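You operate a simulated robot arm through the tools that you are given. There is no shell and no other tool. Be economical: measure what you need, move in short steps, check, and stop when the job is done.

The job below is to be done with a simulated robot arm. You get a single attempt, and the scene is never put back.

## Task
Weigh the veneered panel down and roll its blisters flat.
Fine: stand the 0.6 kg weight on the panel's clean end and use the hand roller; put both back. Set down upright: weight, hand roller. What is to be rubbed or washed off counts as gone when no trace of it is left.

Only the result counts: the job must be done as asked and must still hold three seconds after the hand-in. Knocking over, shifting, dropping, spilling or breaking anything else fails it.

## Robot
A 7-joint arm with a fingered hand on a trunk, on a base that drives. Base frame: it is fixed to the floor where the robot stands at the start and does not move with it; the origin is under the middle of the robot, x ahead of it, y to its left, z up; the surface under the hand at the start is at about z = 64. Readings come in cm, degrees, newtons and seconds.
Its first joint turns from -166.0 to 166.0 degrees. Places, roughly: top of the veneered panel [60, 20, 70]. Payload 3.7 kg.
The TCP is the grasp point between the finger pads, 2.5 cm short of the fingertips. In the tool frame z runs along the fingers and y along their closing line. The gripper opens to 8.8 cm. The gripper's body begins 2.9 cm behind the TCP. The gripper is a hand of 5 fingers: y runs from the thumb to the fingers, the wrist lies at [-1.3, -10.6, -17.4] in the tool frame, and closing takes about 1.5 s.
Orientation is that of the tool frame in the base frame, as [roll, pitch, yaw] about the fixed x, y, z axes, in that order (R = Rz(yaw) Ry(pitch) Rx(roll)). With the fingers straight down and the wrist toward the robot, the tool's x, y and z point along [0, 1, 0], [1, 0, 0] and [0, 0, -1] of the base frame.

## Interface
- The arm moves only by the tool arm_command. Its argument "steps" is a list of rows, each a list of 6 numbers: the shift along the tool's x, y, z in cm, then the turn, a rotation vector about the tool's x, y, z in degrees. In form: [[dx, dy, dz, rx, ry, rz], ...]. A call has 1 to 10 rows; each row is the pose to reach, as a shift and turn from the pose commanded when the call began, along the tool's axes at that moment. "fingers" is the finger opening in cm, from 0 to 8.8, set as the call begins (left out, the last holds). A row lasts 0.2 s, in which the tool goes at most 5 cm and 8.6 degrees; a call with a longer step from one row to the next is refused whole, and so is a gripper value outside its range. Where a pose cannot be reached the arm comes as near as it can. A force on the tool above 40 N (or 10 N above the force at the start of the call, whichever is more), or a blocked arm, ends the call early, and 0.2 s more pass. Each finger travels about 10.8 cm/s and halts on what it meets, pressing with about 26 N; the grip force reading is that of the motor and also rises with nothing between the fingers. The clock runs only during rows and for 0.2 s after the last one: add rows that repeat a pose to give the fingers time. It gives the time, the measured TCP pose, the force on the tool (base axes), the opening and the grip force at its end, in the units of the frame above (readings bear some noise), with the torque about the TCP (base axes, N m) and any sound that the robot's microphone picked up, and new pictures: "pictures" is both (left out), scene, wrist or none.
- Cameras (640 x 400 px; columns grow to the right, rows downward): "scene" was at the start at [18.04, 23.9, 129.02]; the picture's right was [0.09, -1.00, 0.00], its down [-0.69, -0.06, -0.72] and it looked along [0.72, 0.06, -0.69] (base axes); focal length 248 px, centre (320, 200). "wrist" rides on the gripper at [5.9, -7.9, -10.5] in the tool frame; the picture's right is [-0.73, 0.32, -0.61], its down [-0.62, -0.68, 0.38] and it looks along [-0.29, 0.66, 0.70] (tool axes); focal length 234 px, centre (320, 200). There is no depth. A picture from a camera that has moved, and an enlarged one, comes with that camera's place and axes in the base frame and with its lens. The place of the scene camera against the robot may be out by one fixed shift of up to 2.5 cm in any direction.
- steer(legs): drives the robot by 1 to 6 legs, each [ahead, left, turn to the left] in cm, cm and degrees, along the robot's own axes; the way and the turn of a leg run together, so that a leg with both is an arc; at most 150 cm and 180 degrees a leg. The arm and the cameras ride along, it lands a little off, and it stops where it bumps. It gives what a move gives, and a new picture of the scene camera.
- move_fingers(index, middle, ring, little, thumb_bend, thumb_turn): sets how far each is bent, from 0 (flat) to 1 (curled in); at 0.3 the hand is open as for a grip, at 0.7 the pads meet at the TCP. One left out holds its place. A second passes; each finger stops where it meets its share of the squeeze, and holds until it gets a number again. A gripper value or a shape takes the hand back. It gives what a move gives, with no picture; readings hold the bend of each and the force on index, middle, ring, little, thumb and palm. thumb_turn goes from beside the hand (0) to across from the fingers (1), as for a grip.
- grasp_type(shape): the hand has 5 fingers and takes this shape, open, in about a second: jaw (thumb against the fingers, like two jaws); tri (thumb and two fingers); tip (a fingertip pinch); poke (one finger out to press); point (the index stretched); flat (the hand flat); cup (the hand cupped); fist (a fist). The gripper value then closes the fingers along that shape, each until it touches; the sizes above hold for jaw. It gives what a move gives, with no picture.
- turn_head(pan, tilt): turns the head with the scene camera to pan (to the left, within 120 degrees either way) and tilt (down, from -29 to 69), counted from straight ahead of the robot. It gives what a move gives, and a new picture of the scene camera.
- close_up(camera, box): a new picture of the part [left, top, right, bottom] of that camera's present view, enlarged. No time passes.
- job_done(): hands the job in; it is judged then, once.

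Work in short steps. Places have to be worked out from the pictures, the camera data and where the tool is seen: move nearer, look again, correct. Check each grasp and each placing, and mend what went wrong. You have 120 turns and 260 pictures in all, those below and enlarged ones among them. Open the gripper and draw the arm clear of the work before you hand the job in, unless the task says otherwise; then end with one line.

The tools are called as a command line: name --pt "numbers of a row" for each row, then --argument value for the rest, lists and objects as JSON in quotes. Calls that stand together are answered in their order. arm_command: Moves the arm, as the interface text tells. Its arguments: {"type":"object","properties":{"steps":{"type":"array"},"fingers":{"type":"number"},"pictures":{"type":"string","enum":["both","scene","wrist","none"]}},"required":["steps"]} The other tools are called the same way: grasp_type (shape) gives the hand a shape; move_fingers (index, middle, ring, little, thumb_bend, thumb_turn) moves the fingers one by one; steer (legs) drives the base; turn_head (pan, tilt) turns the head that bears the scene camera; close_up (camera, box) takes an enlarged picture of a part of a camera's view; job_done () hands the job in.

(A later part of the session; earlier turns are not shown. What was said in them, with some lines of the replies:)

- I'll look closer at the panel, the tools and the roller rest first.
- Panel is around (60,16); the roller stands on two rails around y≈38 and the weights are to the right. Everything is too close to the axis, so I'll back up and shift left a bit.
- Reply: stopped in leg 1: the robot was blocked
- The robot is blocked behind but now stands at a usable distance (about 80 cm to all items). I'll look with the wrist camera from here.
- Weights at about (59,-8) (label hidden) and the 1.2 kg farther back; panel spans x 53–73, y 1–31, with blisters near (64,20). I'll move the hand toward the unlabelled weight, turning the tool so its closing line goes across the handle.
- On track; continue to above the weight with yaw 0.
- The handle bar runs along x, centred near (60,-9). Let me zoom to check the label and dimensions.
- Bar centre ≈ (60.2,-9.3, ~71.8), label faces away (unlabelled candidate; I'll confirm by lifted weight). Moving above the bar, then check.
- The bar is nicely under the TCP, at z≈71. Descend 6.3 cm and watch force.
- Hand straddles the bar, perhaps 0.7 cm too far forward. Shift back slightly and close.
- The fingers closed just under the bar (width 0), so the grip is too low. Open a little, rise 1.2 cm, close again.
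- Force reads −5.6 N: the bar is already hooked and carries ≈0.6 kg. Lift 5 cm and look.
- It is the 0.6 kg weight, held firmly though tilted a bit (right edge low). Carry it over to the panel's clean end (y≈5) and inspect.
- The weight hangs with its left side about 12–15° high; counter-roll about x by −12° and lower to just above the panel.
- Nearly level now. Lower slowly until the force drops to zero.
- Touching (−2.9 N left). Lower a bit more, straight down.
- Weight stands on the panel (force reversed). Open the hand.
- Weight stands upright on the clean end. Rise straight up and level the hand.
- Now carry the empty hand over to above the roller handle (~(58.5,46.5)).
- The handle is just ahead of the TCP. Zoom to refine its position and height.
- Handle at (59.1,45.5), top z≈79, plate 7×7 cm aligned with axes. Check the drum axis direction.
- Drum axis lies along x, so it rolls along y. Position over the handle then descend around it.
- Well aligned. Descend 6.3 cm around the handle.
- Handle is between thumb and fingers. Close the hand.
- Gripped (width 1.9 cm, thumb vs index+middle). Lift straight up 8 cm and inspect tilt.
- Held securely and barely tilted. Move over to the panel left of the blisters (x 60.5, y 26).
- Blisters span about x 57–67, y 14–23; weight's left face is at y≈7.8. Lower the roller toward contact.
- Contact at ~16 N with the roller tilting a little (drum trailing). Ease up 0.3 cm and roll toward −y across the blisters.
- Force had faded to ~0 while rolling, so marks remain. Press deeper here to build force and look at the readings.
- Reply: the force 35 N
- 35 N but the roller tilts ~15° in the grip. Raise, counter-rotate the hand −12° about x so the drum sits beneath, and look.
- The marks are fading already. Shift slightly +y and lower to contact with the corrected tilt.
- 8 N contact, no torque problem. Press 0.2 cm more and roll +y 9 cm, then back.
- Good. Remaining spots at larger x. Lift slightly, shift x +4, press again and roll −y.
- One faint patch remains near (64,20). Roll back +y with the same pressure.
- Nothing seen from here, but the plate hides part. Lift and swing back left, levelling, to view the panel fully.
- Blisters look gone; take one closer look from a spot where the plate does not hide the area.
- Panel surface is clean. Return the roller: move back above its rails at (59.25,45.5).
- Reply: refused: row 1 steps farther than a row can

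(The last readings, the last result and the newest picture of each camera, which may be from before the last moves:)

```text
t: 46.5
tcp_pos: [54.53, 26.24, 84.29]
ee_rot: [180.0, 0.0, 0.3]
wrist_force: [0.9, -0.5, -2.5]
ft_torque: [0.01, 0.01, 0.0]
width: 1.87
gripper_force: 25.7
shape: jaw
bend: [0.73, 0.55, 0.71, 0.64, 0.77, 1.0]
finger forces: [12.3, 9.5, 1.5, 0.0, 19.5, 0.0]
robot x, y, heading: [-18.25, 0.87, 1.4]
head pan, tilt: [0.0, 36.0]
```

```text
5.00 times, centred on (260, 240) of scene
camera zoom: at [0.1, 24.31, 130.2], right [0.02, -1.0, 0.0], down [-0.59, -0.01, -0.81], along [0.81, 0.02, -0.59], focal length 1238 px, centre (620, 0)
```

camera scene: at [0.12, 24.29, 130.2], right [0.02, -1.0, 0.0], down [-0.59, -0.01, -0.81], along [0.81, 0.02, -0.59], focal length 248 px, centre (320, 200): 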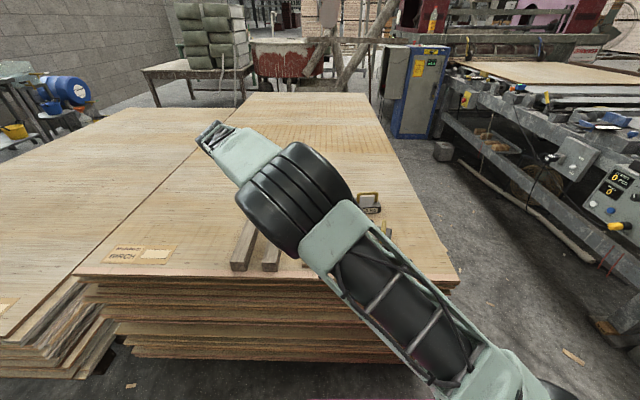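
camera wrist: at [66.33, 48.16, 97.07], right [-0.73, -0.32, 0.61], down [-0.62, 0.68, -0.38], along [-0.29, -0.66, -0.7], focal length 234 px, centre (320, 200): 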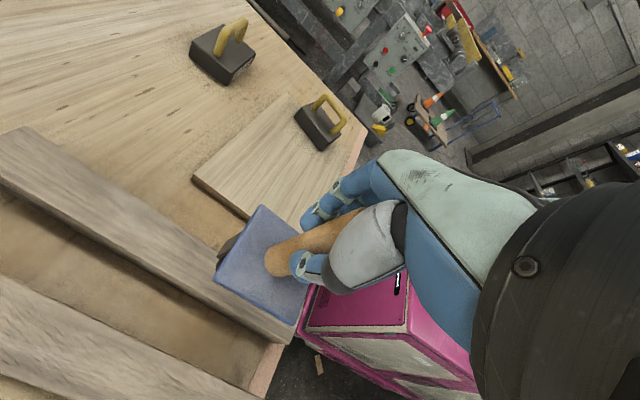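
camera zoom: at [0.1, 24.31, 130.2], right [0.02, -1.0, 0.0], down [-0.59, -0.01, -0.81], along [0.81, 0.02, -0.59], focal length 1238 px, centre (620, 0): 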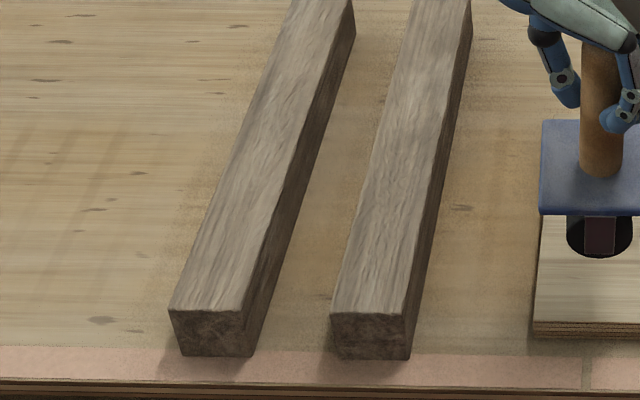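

Row too long; the roller hangs level though. Repeat with shorter steps.

arm_command --pt "0.9 -3.8 -1 0 0 0" --pt "1.9 -7.7 -2 0 0 0" --pt "2.8 -11.5 -2 0 0 0" --pt "3.8 -15.4 -2 0 0 0" --pt "4.7 -19.2 -2 0 0 -0.3" --pt "4.7 -19.2 0 0 0 -0.3" --pt "4.7 -19.2 0 0 0 -0.3"

close_up --camera "wrist" --box '[180, 150, 420, 350]'

close_up --camera "scene" --box '[220, 200, 300, 280]'

```text
t: 48.0
tcp_pos: [59.07, 45.55, 84.3]
ee_rot: [-180.0, 0.0, 0.4]
wrist_force: [-0.5, -0.2, -2.6]
ft_torque: [0.0, 0.01, 0.0]
width: 1.88
gripper_force: 26.2
shape: jaw
bend: [0.73, 0.55, 0.71, 0.64, 0.77, 1.0]
finger forces: [12.0, 9.4, 1.5, 0.0, 19.5, 0.0]
robot x, y, heading: [-18.06, 0.96, 1.6]
head pan, tilt: [0.0, 36.0]
camera scene: at [0.1, 24.33, 130.2], right [0.02, -1.0, 0.0], down [-0.59, -0.01, -0.81], along [0.81, 0.02, -0.59], focal length 248 px, centre (320, 200)
camera wrist: at [64.93, 53.39, 94.85], right [-0.72, -0.33, 0.61], down [-0.63, 0.68, -0.38], along [-0.29, -0.66, -0.7], focal length 234 px, centre (320, 200)
```

scene: 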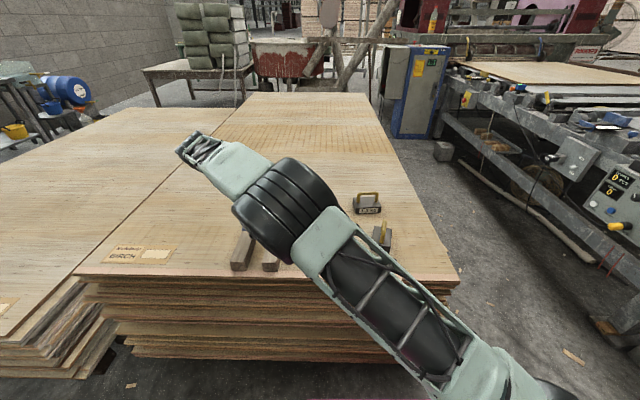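
wrist: 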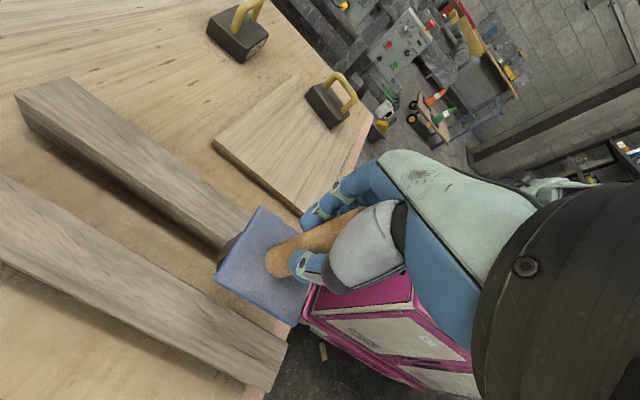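

```text
2.00 times, centred on (300, 250) of wrist
camera zoom: at [64.93, 53.39, 94.85], right [-0.72, -0.33, 0.61], down [-0.63, 0.68, -0.38], along [-0.29, -0.66, -0.7], focal length 468 px, centre (360, 100)
```

zoom: 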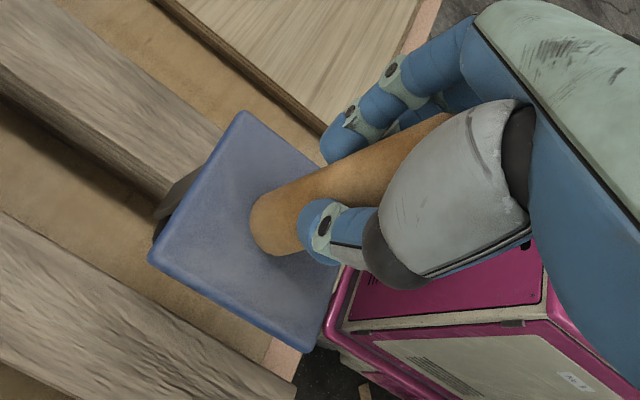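

```text
5.00 times, centred on (260, 240) of scene
camera zoom: at [0.1, 24.33, 130.2], right [0.02, -1.0, 0.0], down [-0.59, -0.01, -0.81], along [0.81, 0.02, -0.59], focal length 1238 px, centre (620, 0)
```

zoom: 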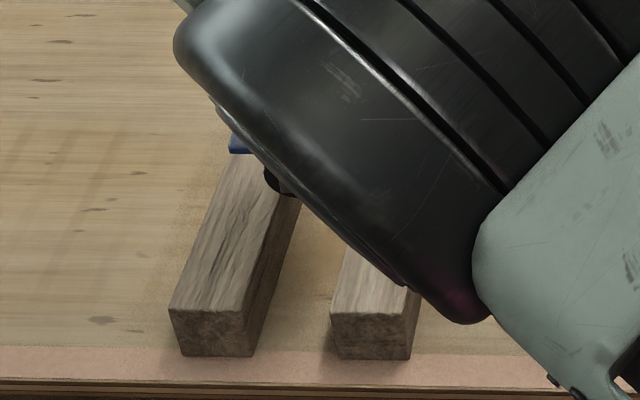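

View matches the lift-off view closely. Lower toward the rails.

arm_command --pt "0.1 0 2 0 0 0" --pt "0.1 0 4 0 0 0" --pt "0.1 0 5.5 0 0 0" --pt "0.1 0 6.8 0 0 0" --pt "0.1 0 7.2 0 0 0"

close_up --camera "wrist" --box '[180, 150, 420, 350]'

```text
t: 49.2
tcp_pos: [59.25, 45.45, 77.12]
ee_rot: [180.0, 0.0, 0.4]
wrist_force: [-0.4, -0.1, -1.7]
ft_torque: [0.01, -0.02, 0.01]
width: 1.86
gripper_force: 26.0
shape: jaw
bend: [0.73, 0.55, 0.71, 0.64, 0.77, 1.0]
finger forces: [11.8, 9.4, 1.4, 0.1, 19.4, 0.0]
robot x, y, heading: [-18.21, 0.62, 1.5]
head pan, tilt: [0.0, 36.0]
camera scene: at [0.1, 24.32, 130.2], right [0.02, -1.0, 0.0], down [-0.59, -0.01, -0.81], along [0.81, 0.02, -0.59], focal length 248 px, centre (320, 200)
camera wrist: at [65.04, 53.35, 87.66], right [-0.72, -0.33, 0.61], down [-0.63, 0.68, -0.38], along [-0.29, -0.66, -0.7], focal length 234 px, centre (320, 200)
```

scene: 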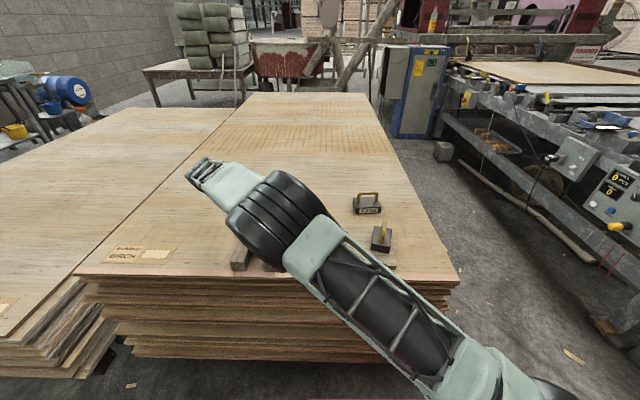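
wrist: 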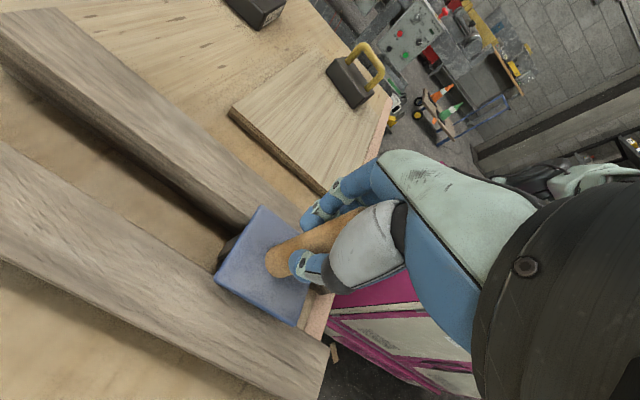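

```text
2.00 times, centred on (300, 250) of wrist
camera zoom: at [65.04, 53.35, 87.66], right [-0.72, -0.33, 0.61], down [-0.63, 0.68, -0.38], along [-0.29, -0.66, -0.7], focal length 468 px, centre (360, 100)
```

zoom: 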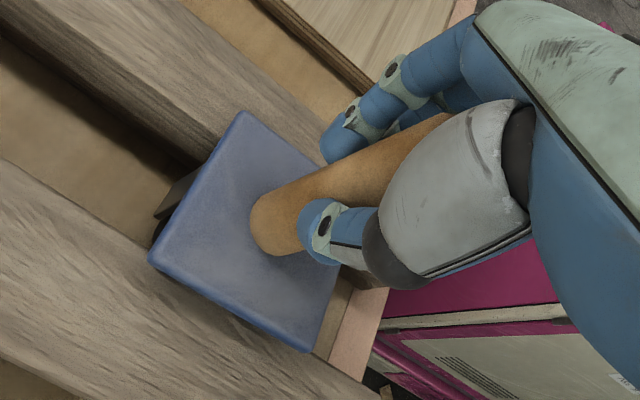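

Plate bridges the rails. Lower until it carries.

arm_command --pt "0 0 0.3 0 0 0" --pt "0 0 0.6 0 0 0" --pt "0 0 0.6 0 0 0" --pictures "none"

arm_command --pt "0 0 0.2 0 0 0" --pt "0 0 0.2 0 0 0" --pictures "none"

```text
t: 50.0
tcp_pos: [59.18, 45.56, 76.47]
ee_rot: [179.9, 0.0, 0.5]
wrist_force: [0.3, 0.6, -3.0]
ft_torque: [0.01, 0.02, 0.01]
width: 1.87
gripper_force: 26.1
shape: jaw
bend: [0.73, 0.55, 0.71, 0.64, 0.77, 1.0]
finger forces: [11.8, 9.5, 1.5, 0.0, 19.5, 0.0]
robot x, y, heading: [-17.91, 0.73, 1.5]
head pan, tilt: [0.0, 36.0]
```

```text
t: 50.6
tcp_pos: [59.18, 45.48, 76.43]
ee_rot: [180.0, 0.0, 0.4]
wrist_force: [0.2, 0.8, -2.8]
ft_torque: [0.01, 0.03, 0.0]
width: 1.86
gripper_force: 25.5
shape: jaw
bend: [0.73, 0.55, 0.71, 0.64, 0.77, 1.0]
finger forces: [11.9, 9.3, 1.4, 0.1, 19.4, 0.0]
robot x, y, heading: [-18.21, 0.92, 1.4]
head pan, tilt: [0.0, 36.0]
```

Not yet touching; keep lowering.

arm_command --pt "0 0 0.3 0 0 0" --pt "0 0 0.3 0 0 0" --pictures "none"

arm_command --pt "0 0 0.2 0 0 0" --pt "0 0 0.2 0 0 0" --pictures "wrist"

```text
t: 51.2
tcp_pos: [59.16, 45.48, 76.03]
ee_rot: [180.0, 0.1, 0.4]
wrist_force: [0.5, 0.2, -0.4]
ft_torque: [-0.05, 0.03, 0.06]
width: 1.86
gripper_force: 26.3
shape: jaw
bend: [0.73, 0.55, 0.71, 0.64, 0.77, 1.0]
finger forces: [11.8, 9.7, 1.1, 0.0, 20.0, 0.0]
robot x, y, heading: [-17.66, 0.38, 1.2]
head pan, tilt: [0.0, 36.0]
```

```text
t: 51.9
tcp_pos: [59.21, 45.39, 75.93]
ee_rot: [180.0, 0.0, 0.4]
wrist_force: [1.0, 1.2, 8.1]
ft_torque: [-0.08, 0.05, 0.04]
width: 1.87
gripper_force: 25.8
shape: jaw
bend: [0.73, 0.55, 0.71, 0.64, 0.77, 1.0]
finger forces: [12.0, 10.6, 1.1, 0.0, 21.5, 0.0]
robot x, y, heading: [-18.32, 0.56, 1.3]
head pan, tilt: [0.0, 36.0]
camera wrist: at [65.07, 53.36, 86.53], right [-0.72, -0.33, 0.61], down [-0.63, 0.68, -0.38], along [-0.28, -0.66, -0.7], focal length 234 px, centre (320, 200)
```

wrist: 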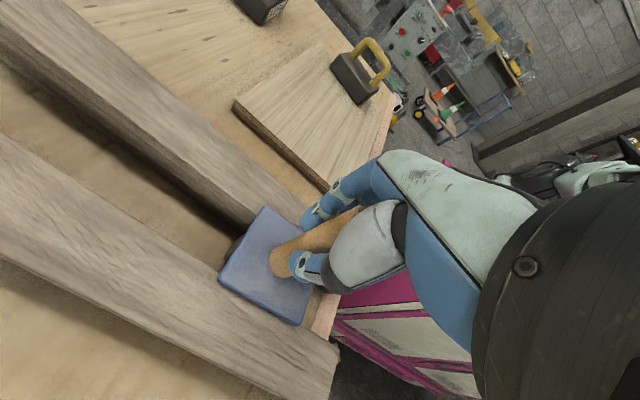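

The roller rests on the rails (8 N up). Open the hand slowly in place.

arm_command --pt "0 0 -0.1 0 0 0" --pt "0 0 -0.1 0 0 0" --pt "0 0 -0.1 0 0 0" --fingers 4 --pictures "none"

arm_command --pt "0 0 0 0 0 0" --pt "0 0 0 0 0 0" --pt "0 0 0 0 0 0" --pt "0 0 0 0 0 0" --pt "0 0 0 0 0 0" --fingers 8.8 --pictures "wrist"

```text
t: 52.6
tcp_pos: [59.36, 45.47, 76.05]
ee_rot: [-180.0, -0.1, 0.3]
wrist_force: [0.4, 0.4, -0.5]
ft_torque: [-0.04, -0.04, -0.01]
width: 3.97
gripper_force: 0.1
shape: jaw
bend: [0.74, 0.46, 0.43, 0.42, 0.71, 1.0]
finger forces: [0.0, 0.0, 0.0, 0.0, 0.1, 0.0]
robot x, y, heading: [-17.95, 0.36, 1.3]
head pan, tilt: [0.0, 36.0]
```

```text
t: 53.9
tcp_pos: [59.28, 45.47, 75.95]
ee_rot: [180.0, 0.1, 0.3]
wrist_force: [-0.3, 0.4, 0.2]
ft_torque: [-0.03, -0.01, 0.03]
width: 8.75
gripper_force: 0.0
shape: jaw
bend: [0.3, 0.3, 0.3, 0.3, 0.3, 0.98]
finger forces: [0.0, 0.1, 0.0, 0.0, 0.1, 0.0]
robot x, y, heading: [-18.22, 0.7, 1.3]
head pan, tilt: [0.0, 36.0]
camera wrist: at [65.08, 53.36, 86.53], right [-0.72, -0.33, 0.61], down [-0.63, 0.68, -0.38], along [-0.29, -0.66, -0.7], focal length 234 px, centre (320, 200)
```

wrist: 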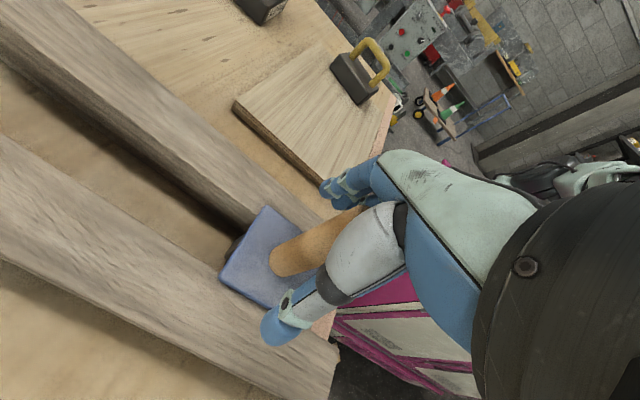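

Released; the roller stands. Rise straight up clear of the handle.

arm_command --pt "0 0 -3 0 0 0" --pt "0 0 -7 0 0 0" --pt "0 0 -11 0 0 0" --pt "0 0 -14 0 0 0" --pt "0 0 -14 0 0 0"

close_up --camera "wrist" --box '[150, 90, 350, 310]'

```text
t: 55.0
tcp_pos: [59.22, 45.49, 89.96]
ee_rot: [180.0, 0.0, 0.5]
wrist_force: [0.2, 0.3, 0.1]
ft_torque: [0.01, -0.01, 0.02]
width: 8.8
gripper_force: 0.1
shape: jaw
bend: [0.3, 0.3, 0.3, 0.3, 0.3, 0.98]
finger forces: [0.0, 0.0, 0.1, 0.0, 0.0, 0.0]
robot x, y, heading: [-18.56, 0.41, 1.3]
head pan, tilt: [0.0, 36.0]
camera scene: at [0.1, 24.31, 130.2], right [0.02, -1.0, 0.0], down [-0.59, -0.01, -0.81], along [0.81, 0.02, -0.59], focal length 248 px, centre (320, 200)
camera wrist: at [64.95, 53.36, 100.53], right [-0.72, -0.33, 0.61], down [-0.63, 0.68, -0.38], along [-0.29, -0.66, -0.7], focal length 234 px, centre (320, 200)
```

scene: 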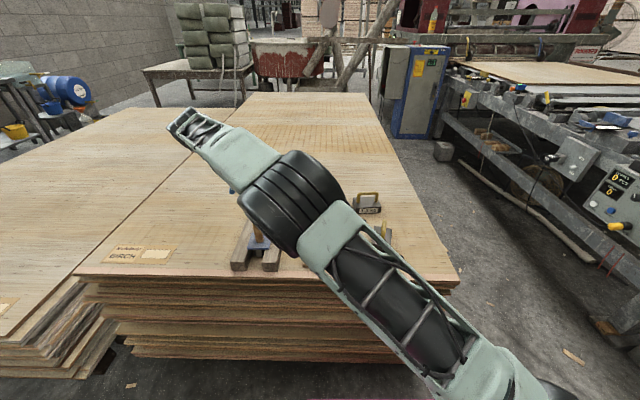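
wrist: 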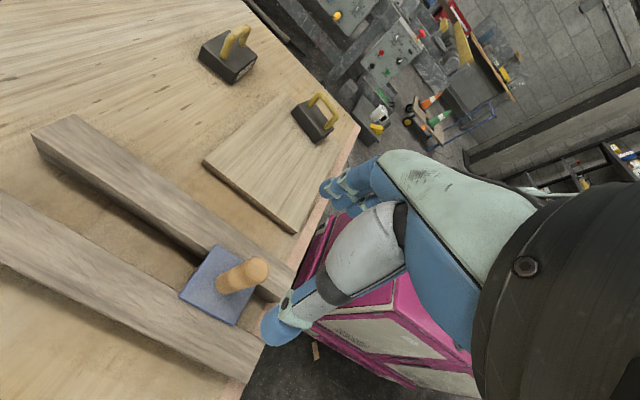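

```text
1.82 times, centred on (250, 200) of wrist
camera zoom: at [64.95, 53.36, 100.53], right [-0.72, -0.33, 0.61], down [-0.63, 0.68, -0.38], along [-0.29, -0.66, -0.7], focal length 426 px, centre (447, 200)
```

zoom: 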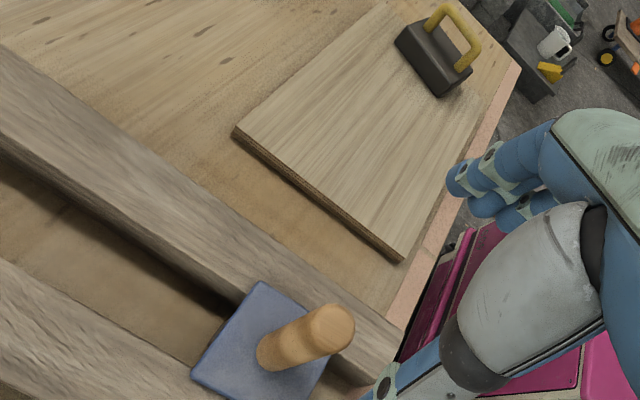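

Roller is back in place. Move to above the weight to take it off the panel.

arm_command --pt "0.3 4.2 0 0 0 0" --pt "0.5 8.4 0 0 0 0" --pt "0.8 12.6 0 0 0 0" --pt "1 16.8 0 0 0 0" --pt "1.2 21 0 0 0 0" --pt "1.4 25.2 0 0 0 0" --pt "1.6 29.4 0 0 0 0" --pt "1.8 33.6 0 0 0 0" --pt "2 37.8 0 0 0 0" --pt "2 40 2 0 0 0"

close_up --camera "scene" --box '[290, 190, 450, 290]'

close_up --camera "wrist" --box '[130, 190, 330, 340]'

```text
t: 57.2
tcp_pos: [61.69, 5.43, 87.92]
ee_rot: [-179.9, 0.1, 0.5]
wrist_force: [-0.4, -0.2, -0.4]
ft_torque: [-0.01, 0.0, -0.02]
width: 8.81
gripper_force: 0.2
shape: jaw
bend: [0.3, 0.3, 0.3, 0.3, 0.3, 0.98]
finger forces: [0.0, 0.1, 0.0, 0.0, 0.0, 0.1]
robot x, y, heading: [-17.8, 0.71, 1.3]
head pan, tilt: [0.0, 36.0]
camera scene: at [0.09, 24.32, 130.2], right [0.02, -1.0, 0.0], down [-0.59, -0.01, -0.81], along [0.81, 0.02, -0.59], focal length 248 px, centre (320, 200)
camera wrist: at [67.47, 13.39, 98.47], right [-0.72, -0.33, 0.61], down [-0.63, 0.68, -0.38], along [-0.28, -0.66, -0.7], focal length 234 px, centre (320, 200)
```

scene: 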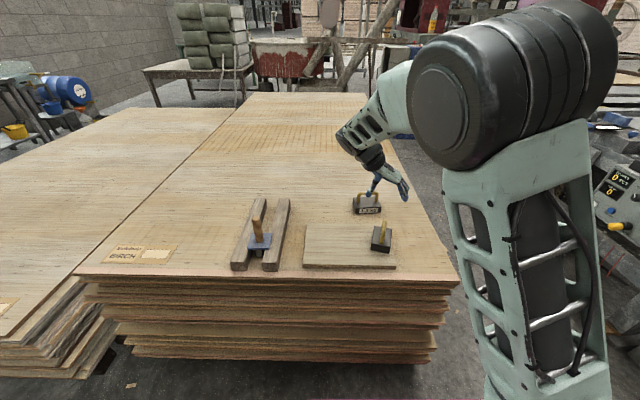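
wrist: 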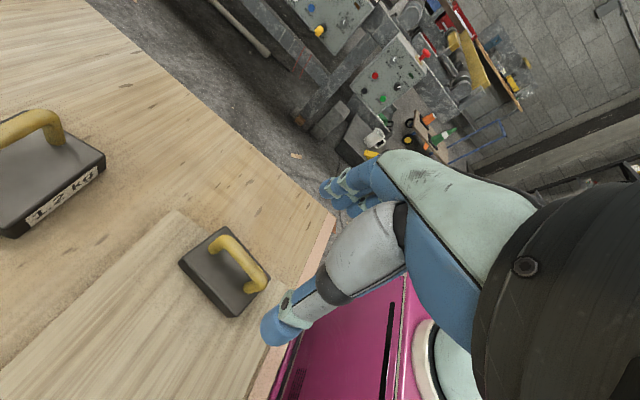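

```text
4.00 times, centred on (370, 240) of scene
camera zoom: at [0.09, 24.32, 130.2], right [0.02, -1.0, 0.0], down [-0.59, -0.01, -0.81], along [0.81, 0.02, -0.59], focal length 990 px, centre (120, 40)
```

zoom: 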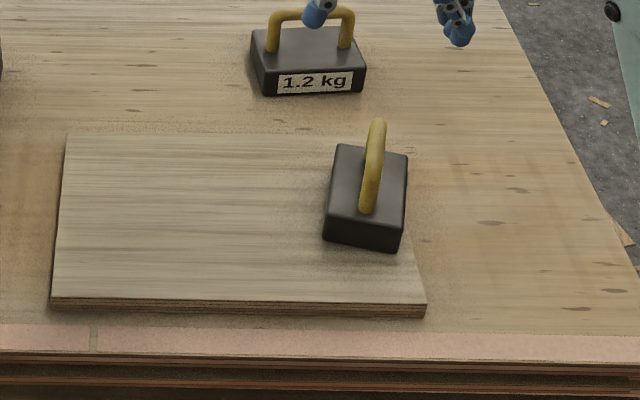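

```text
2.67 times, centred on (230, 265) of wrist
camera zoom: at [67.47, 13.39, 98.47], right [-0.72, -0.33, 0.61], down [-0.63, 0.68, -0.38], along [-0.28, -0.66, -0.7], focal length 624 px, centre (560, 27)
```

zoom: 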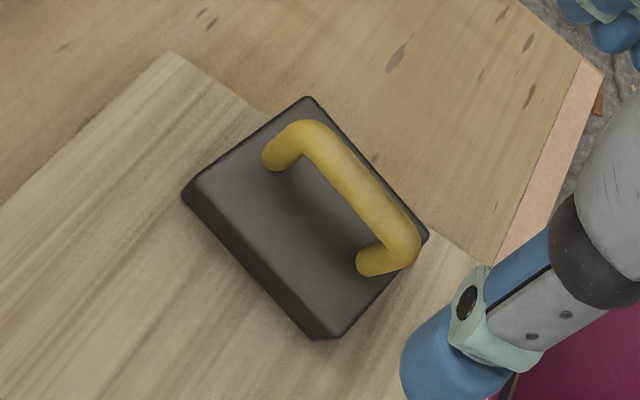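

Panel is clean. The weight's bar is centred ≈ (62.3, 4.0), yaw ≈ −11°. Align above it.

arm_command --pt "0.3 0.7 3 0 0 4" --pt "0.6 1.4 6 0 0 8" --pt "0.6 1.4 8 0 0 11.9" --pt "0.6 1.4 8 0 0 11.9" --pictures "wrist"

close_up --camera "scene" --box '[320, 180, 440, 270]'

```text
t: 58.2
tcp_pos: [62.13, 4.2, 79.99]
ee_rot: [-179.9, 0.0, -11.5]
wrist_force: [0.8, -0.3, -0.3]
ft_torque: [-0.01, -0.01, 0.0]
width: 8.79
gripper_force: 0.0
shape: jaw
bend: [0.3, 0.3, 0.3, 0.3, 0.3, 0.98]
finger forces: [0.1, 0.0, 0.0, 0.0, 0.0, 0.0]
robot x, y, heading: [-18.14, 0.74, 1.3]
head pan, tilt: [0.0, 36.0]
camera wrist: at [69.51, 10.67, 90.56], right [-0.78, -0.17, 0.61], down [-0.47, 0.79, -0.38], along [-0.42, -0.59, -0.7], focal length 234 px, centre (320, 200)
```

wrist: 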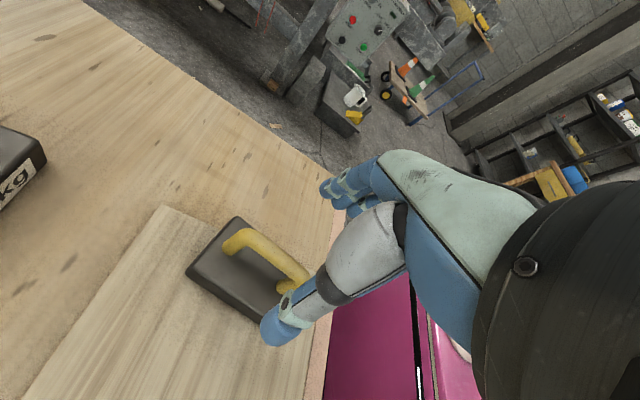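

```text
4.44 times, centred on (380, 225) of scene
camera zoom: at [0.1, 24.31, 130.2], right [0.02, -1.0, 0.0], down [-0.59, -0.01, -0.81], along [0.81, 0.02, -0.59], focal length 1100 px, centre (53, 89)
```

zoom: 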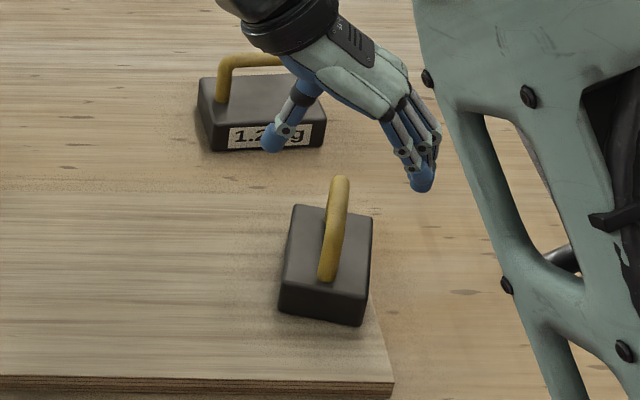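

Aligned. Descend to z≈74.2 and close, aiming for a true pinch on the bar this time.

arm_command --pt "0 0 2.5 0 0 0" --pt "0 0 4.5 0 0 0" --pt "0 0 5.8 0 0 0" --pictures "none"

arm_command --pt "0 0 0 0 0 0" --pt "0 0 0 0 0 0" --pt "0 0 0 0 0 0" --pt "0 0 0 0 0 0" --pt "0 0 0 0 0 0" --pt "0 0 0 0 0 0" --pt "0 0 0 0 0 0" --fingers 0

close_up --camera "scene" --box '[320, 180, 440, 270]'

```text
t: 59.0
tcp_pos: [62.15, 4.02, 74.15]
ee_rot: [-180.0, -0.1, -11.5]
wrist_force: [-0.7, -0.2, 1.1]
ft_torque: [0.01, -0.01, 0.0]
width: 8.82
gripper_force: 0.1
shape: jaw
bend: [0.3, 0.3, 0.3, 0.3, 0.3, 0.98]
finger forces: [0.0, 0.0, 0.1, 0.0, 0.0, 0.0]
robot x, y, heading: [-17.93, 0.63, 1.4]
head pan, tilt: [0.0, 36.0]
```

```text
t: 60.6
tcp_pos: [62.23, 4.17, 74.22]
ee_rot: [180.0, 0.0, -11.5]
wrist_force: [-0.4, 0.6, -6.5]
ft_torque: [-0.02, 0.0, 0.04]
width: 0.36
gripper_force: 26.1
shape: jaw
bend: [0.72, 0.7, 0.7, 0.7, 0.75, 1.0]
finger forces: [13.9, 3.7, 2.1, 1.4, 21.1, 0.0]
robot x, y, heading: [-17.44, 0.97, 1.6]
head pan, tilt: [0.0, 36.0]
camera scene: at [0.12, 24.31, 130.2], right [0.02, -1.0, 0.0], down [-0.59, -0.01, -0.81], along [0.81, 0.02, -0.59], focal length 248 px, centre (320, 200)
camera wrist: at [69.52, 10.59, 84.75], right [-0.78, -0.17, 0.61], down [-0.48, 0.79, -0.38], along [-0.42, -0.59, -0.7], focal length 234 px, centre (320, 200)
```

scene: 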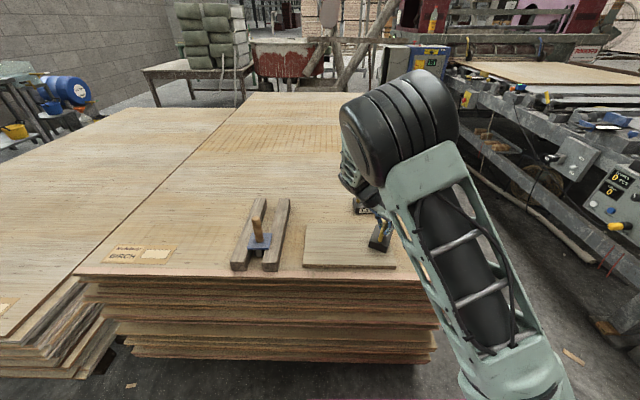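
wrist: 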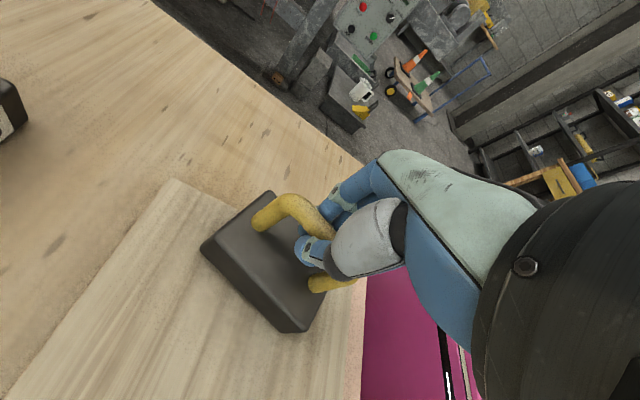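

```text
4.44 times, centred on (380, 225) of scene
camera zoom: at [0.12, 24.31, 130.2], right [0.02, -1.0, 0.0], down [-0.59, -0.01, -0.81], along [0.81, 0.02, -0.59], focal length 1100 px, centre (53, 89)
```

zoom: 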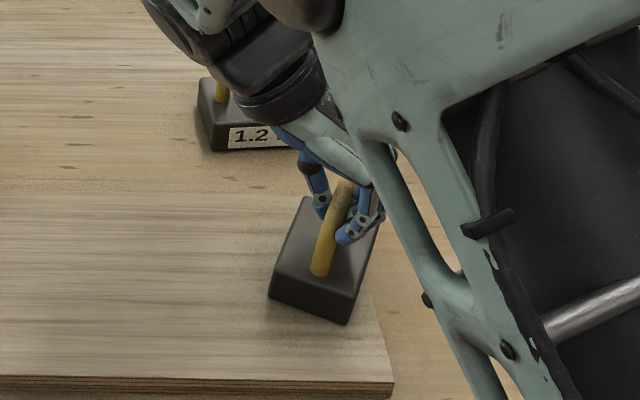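

Hooked and carrying ≈0.6 kg again. Lift and carry it back toward its place, turning the yaw back by 17.5°.

arm_command --pt "0 0 -3 0 0 0" --pt "0 0 -6 0 0 0" --pt "0 3.2 -6 0 0 -4.4" --pt "0 6.4 -6 0 0 -8.8" --pt "0 9.6 -6 0 0 -13.2" --pt "0 13 -6 0 0 -17.5" --pt "0 13 -6 0 0 -17.5"

close_up --camera "scene" --box '[350, 180, 470, 270]'

```text
t: 62.2
tcp_pos: [59.57, -8.73, 80.13]
ee_rot: [-179.9, 0.1, 6.1]
wrist_force: [-0.1, -0.8, -6.0]
ft_torque: [-0.05, -0.02, 0.01]
width: 0.4
gripper_force: 26.5
shape: jaw
bend: [0.73, 0.7, 0.7, 0.7, 0.75, 1.0]
finger forces: [14.6, 3.8, 2.8, 1.1, 21.3, 0.1]
robot x, y, heading: [-18.02, 0.59, 1.5]
head pan, tilt: [0.0, 36.0]
camera scene: at [0.11, 24.3, 130.2], right [0.02, -1.0, 0.0], down [-0.59, -0.01, -0.81], along [0.81, 0.02, -0.59], focal length 248 px, centre (320, 200)
camera wrist: at [64.58, -0.23, 90.68], right [-0.69, -0.4, 0.61], down [-0.69, 0.61, -0.38], along [-0.22, -0.68, -0.7], focal length 234 px, centre (320, 200)
```

scene: 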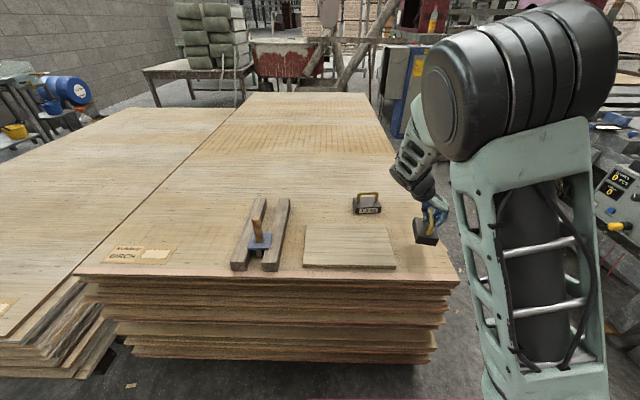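
wrist: 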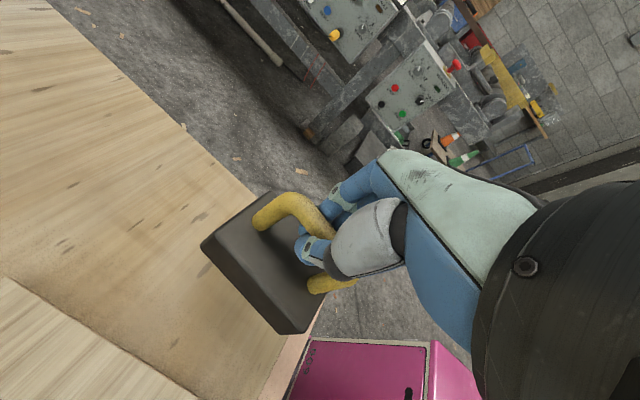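

```text
4.44 times, centred on (410, 225) of scene
camera zoom: at [0.11, 24.3, 130.2], right [0.02, -1.0, 0.0], down [-0.59, -0.01, -0.81], along [0.81, 0.02, -0.59], focal length 1100 px, centre (-80, 89)
```

zoom: 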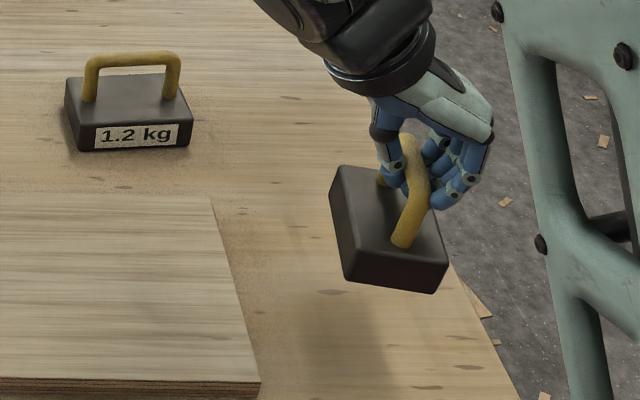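

Tilt about 8°; counter-roll −9° and lower to just above the table.

arm_command --pt "0 0 0 -4.5 0 0" --pt "0 0 2 -9 0 0" --pt "0 0 4 -9 0 0" --pt "0 0 5.7 -9 0 0" --pt "0 0 5.7 -9 0 0"

close_up --camera "scene" --box '[350, 180, 470, 270]'

```text
t: 63.5
tcp_pos: [59.66, -8.57, 74.59]
ee_rot: [171.0, 0.1, 6.1]
wrist_force: [0.3, 0.6, -6.5]
ft_torque: [0.03, 0.01, -0.01]
width: 0.38
gripper_force: 25.8
shape: jaw
bend: [0.72, 0.7, 0.7, 0.7, 0.76, 1.0]
finger forces: [14.9, 3.6, 2.7, 1.1, 20.1, 0.0]
robot x, y, heading: [-17.85, 0.66, 1.6]
head pan, tilt: [0.0, 36.0]
camera scene: at [0.12, 24.31, 130.2], right [0.02, -1.0, 0.0], down [-0.59, -0.01, -0.81], along [0.81, 0.02, -0.59], focal length 248 px, centre (320, 200)
camera wrist: at [64.46, 1.37, 83.69], right [-0.7, -0.3, 0.65], down [-0.68, 0.54, -0.48], along [-0.21, -0.78, -0.58], focal length 234 px, centre (320, 200)
```

scene: 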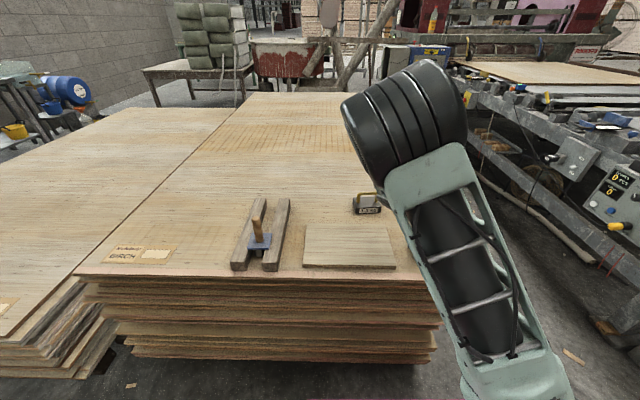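
wrist: 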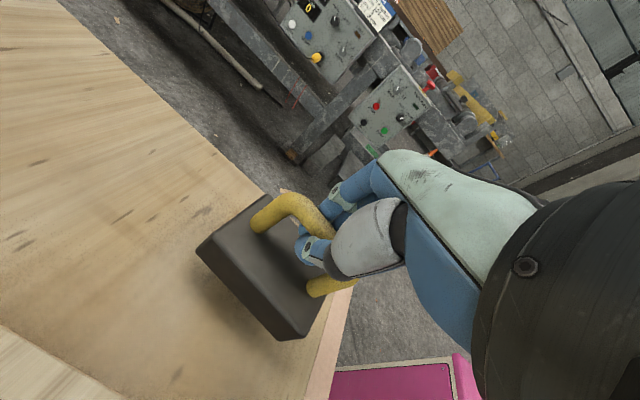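

```text
4.44 times, centred on (410, 225) of scene
camera zoom: at [0.12, 24.31, 130.2], right [0.02, -1.0, 0.0], down [-0.59, -0.01, -0.81], along [0.81, 0.02, -0.59], focal length 1100 px, centre (-80, 89)
```

zoom: 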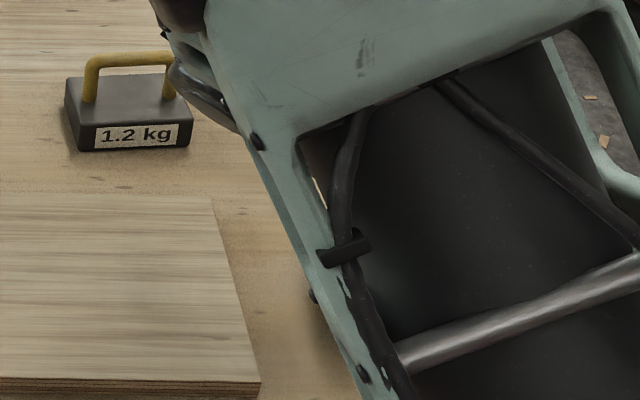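

Lower slowly to contact (expected TCP ≈ 72).

arm_command --pt "0 -0.16 1 0 0 0" --pt "0 -0.28 1.8 0 0 0" --pt "0 -0.28 1.8 0 0 0" --pictures "none"

arm_command --pt "0 -0.05 0.3 0 0 0" --pt "0 -0.05 0.3 0 0 0" --pictures "none"

```text
t: 64.2
tcp_pos: [59.51, -8.6, 72.81]
ee_rot: [171.0, 0.0, 6.0]
wrist_force: [0.7, -0.8, -5.9]
ft_torque: [0.03, 0.02, -0.01]
width: 0.38
gripper_force: 25.9
shape: jaw
bend: [0.72, 0.7, 0.7, 0.7, 0.76, 1.0]
finger forces: [14.9, 3.8, 2.6, 1.1, 20.2, 0.0]
robot x, y, heading: [-18.07, 0.66, 1.3]
head pan, tilt: [0.0, 36.0]
```

```text
t: 64.8
tcp_pos: [59.61, -8.78, 72.43]
ee_rot: [171.0, 0.1, 6.0]
wrist_force: [-0.2, 0.0, -6.0]
ft_torque: [0.03, 0.02, 0.01]
width: 0.37
gripper_force: 25.7
shape: jaw
bend: [0.72, 0.7, 0.7, 0.7, 0.76, 1.0]
finger forces: [14.9, 3.6, 2.7, 1.1, 20.2, 0.0]
robot x, y, heading: [-17.93, 0.69, 1.4]
head pan, tilt: [0.0, 36.0]
```

Not yet; continue in small steps.

arm_command --pt "0 -0.06 0.4 0 0 0" --pt "0 -0.06 0.4 0 0 0" --pictures "none"

arm_command --pt "0 -0.06 0.35 0 0 0" --pt "0 -0.06 0.35 0 0 0" --pictures "wrist"

```text
t: 65.5
tcp_pos: [59.64, -8.76, 71.96]
ee_rot: [171.0, -0.1, 6.0]
wrist_force: [1.8, 0.6, -2.1]
ft_torque: [0.0, 0.07, 0.02]
width: 0.42
gripper_force: 26.1
shape: jaw
bend: [0.72, 0.71, 0.7, 0.7, 0.76, 1.0]
finger forces: [14.9, 2.7, 2.4, 1.7, 19.6, 0.0]
robot x, y, heading: [-17.79, 1.0, 1.2]
head pan, tilt: [0.0, 36.0]
```

```text
t: 66.0
tcp_pos: [59.48, -8.76, 71.56]
ee_rot: [170.9, -0.1, 6.0]
wrist_force: [1.8, -0.8, 4.7]
ft_torque: [-0.06, 0.02, 0.08]
width: 0.41
gripper_force: 26.2
shape: jaw
bend: [0.72, 0.71, 0.7, 0.7, 0.77, 1.0]
finger forces: [6.7, 0.6, 2.9, 1.7, 18.0, 0.1]
robot x, y, heading: [-17.74, 0.75, 1.5]
head pan, tilt: [0.0, 36.0]
camera wrist: at [64.43, 1.31, 80.85], right [-0.7, -0.3, 0.65], down [-0.68, 0.54, -0.49], along [-0.21, -0.78, -0.58], focal length 234 px, centre (320, 200)
```

wrist: 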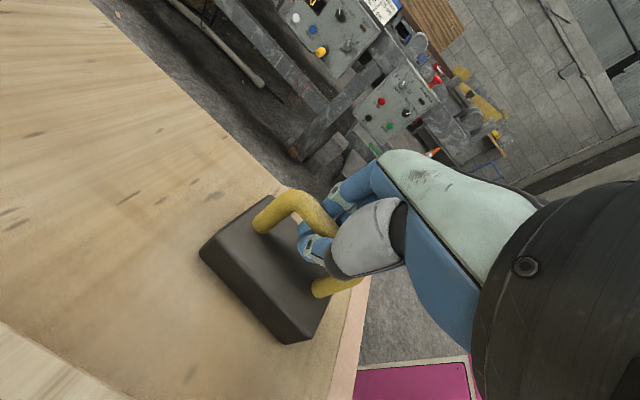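

It stands on the table. Open, then rise straight up with a levelling turn.

arm_command --pt "0 0 0 0 0 0" --pt "0 0 0 0 0 0" --pt "0 0 0 0 0 0" --pt "0 0 0 0 0 0" --pt "0 0 0 0 0 0" --pt "0 0 0 0 0 0" --pt "0 0 0 0 0 0" --fingers 8.8 --pictures "wrist"

arm_command --pt "0 0.3 -2 0 0 0" --pt "0 0.6 -4 0 0 0" --pt "0 1.2 -8 4 0 0" --pt "0 1.9 -12 9 0 0" --pt "0 2.5 -16 9 0 0" --pt "0 2.5 -16 9 0 0"

close_up --camera "scene" --box '[220, 180, 460, 330]'

```text
t: 67.7
tcp_pos: [59.6, -8.72, 71.58]
ee_rot: [171.0, 0.0, 6.0]
wrist_force: [-0.1, 0.2, 0.1]
ft_torque: [0.0, -0.02, -0.01]
width: 8.75
gripper_force: 0.0
shape: jaw
bend: [0.3, 0.3, 0.3, 0.3, 0.3, 0.98]
finger forces: [0.0, 0.0, 0.0, 0.1, 0.1, 0.1]
robot x, y, heading: [-17.79, 0.44, 1.2]
head pan, tilt: [0.0, 36.0]
camera wrist: at [64.43, 1.31, 80.82], right [-0.7, -0.3, 0.65], down [-0.68, 0.54, -0.48], along [-0.21, -0.78, -0.58], focal length 234 px, centre (320, 200)
```

wrist: 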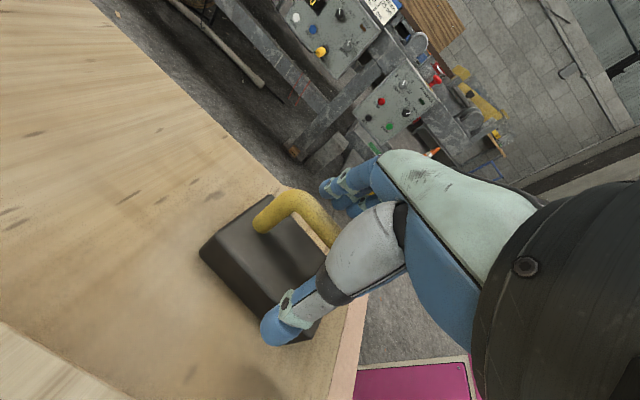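

```text
t: 69.0
tcp_pos: [59.61, -8.85, 87.79]
ee_rot: [180.0, -0.1, 6.1]
wrist_force: [-0.1, -0.2, 0.4]
ft_torque: [-0.05, -0.02, 0.0]
width: 8.79
gripper_force: 0.2
shape: jaw
bend: [0.3, 0.3, 0.3, 0.3, 0.3, 0.98]
finger forces: [0.1, 0.0, 0.0, 0.1, 0.0, 0.0]
robot x, y, heading: [-17.92, 0.85, 1.3]
head pan, tilt: [0.0, 36.0]
camera scene: at [0.1, 24.3, 130.2], right [0.02, -1.0, 0.0], down [-0.59, -0.01, -0.81], along [0.81, 0.02, -0.59], focal length 248 px, centre (320, 200)
camera wrist: at [64.6, -0.27, 98.39], right [-0.69, -0.4, 0.61], down [-0.69, 0.61, -0.38], along [-0.22, -0.68, -0.7], focal length 234 px, centre (320, 200)
```

scene: 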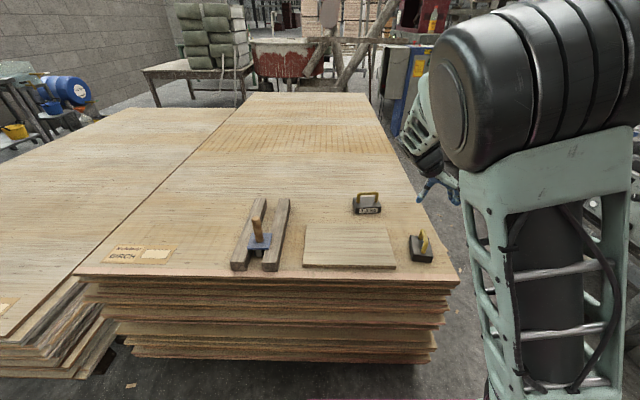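
wrist: 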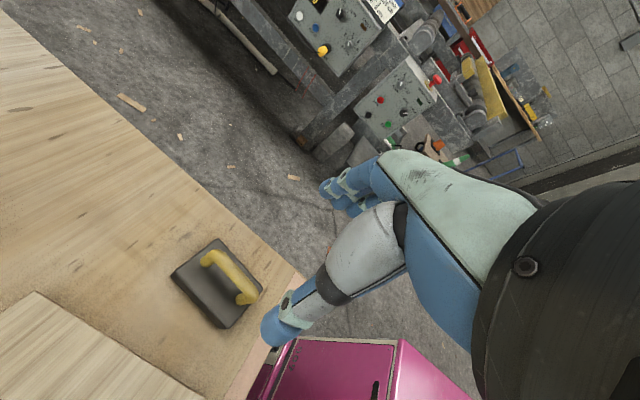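

```text
2.67 times, centred on (340, 255) of scene
camera zoom: at [0.1, 24.3, 130.2], right [0.02, -1.0, 0.0], down [-0.59, -0.01, -0.81], along [0.81, 0.02, -0.59], focal length 660 px, centre (267, 53)
```

zoom: 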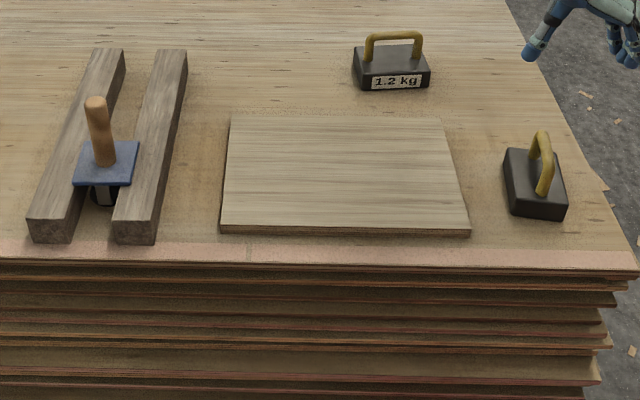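

Everything matches the initial layout. One last zoom on the panel to check for traces.

close_up --camera "scene" --box '[300, 215, 400, 275]'

close_up --camera "scene" --box '[220, 190, 300, 275]'

```text
6.40 times, centred on (350, 245) of scene
camera zoom: at [0.1, 24.3, 130.2], right [0.02, -1.0, 0.0], down [-0.59, -0.01, -0.81], along [0.81, 0.02, -0.59], focal length 1584 px, centre (128, -88)
```

zoom: 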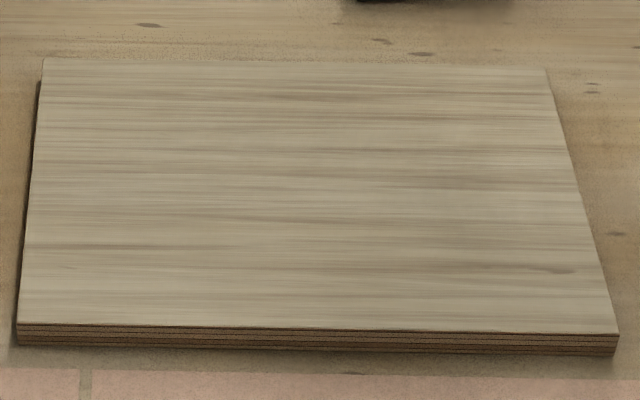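

```text
4.71 times, centred on (260, 232) of scene
camera zoom: at [0.1, 24.3, 130.2], right [0.02, -1.0, 0.0], down [-0.59, -0.01, -0.81], along [0.81, 0.02, -0.59], focal length 1165 px, centre (602, 47)
```

zoom: 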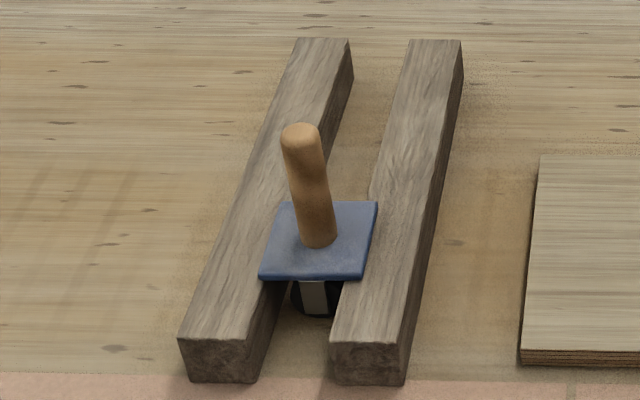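

The panel is clean, and the roller and weight stand upright in place. Draw the hand up a little more, then hand in.

arm_command --pt "0 0 -4 0 0 0" --pt "0 0 -8 0 0 0" --pt "0 0 -8 0 0 0" --pictures "none"

job_done

```text
t: 69.8
tcp_pos: [59.74, -8.74, 95.98]
ee_rot: [-180.0, 0.0, 6.1]
wrist_force: [-0.4, -0.4, -0.2]
ft_torque: [-0.01, -0.01, -0.03]
width: 8.75
gripper_force: 0.0
shape: jaw
bend: [0.3, 0.3, 0.3, 0.3, 0.3, 0.98]
finger forces: [0.0, 0.1, 0.1, 0.0, 0.1, 0.0]
robot x, y, heading: [-17.59, 0.37, 1.7]
head pan, tilt: [0.0, 36.0]
```

```text
The job is handed in.
```

The blisters are rolled flat with no trace visible on the panel, and the 0.6 kg weight and the hand roller are back upright, each within about half a centimetre of where it started.
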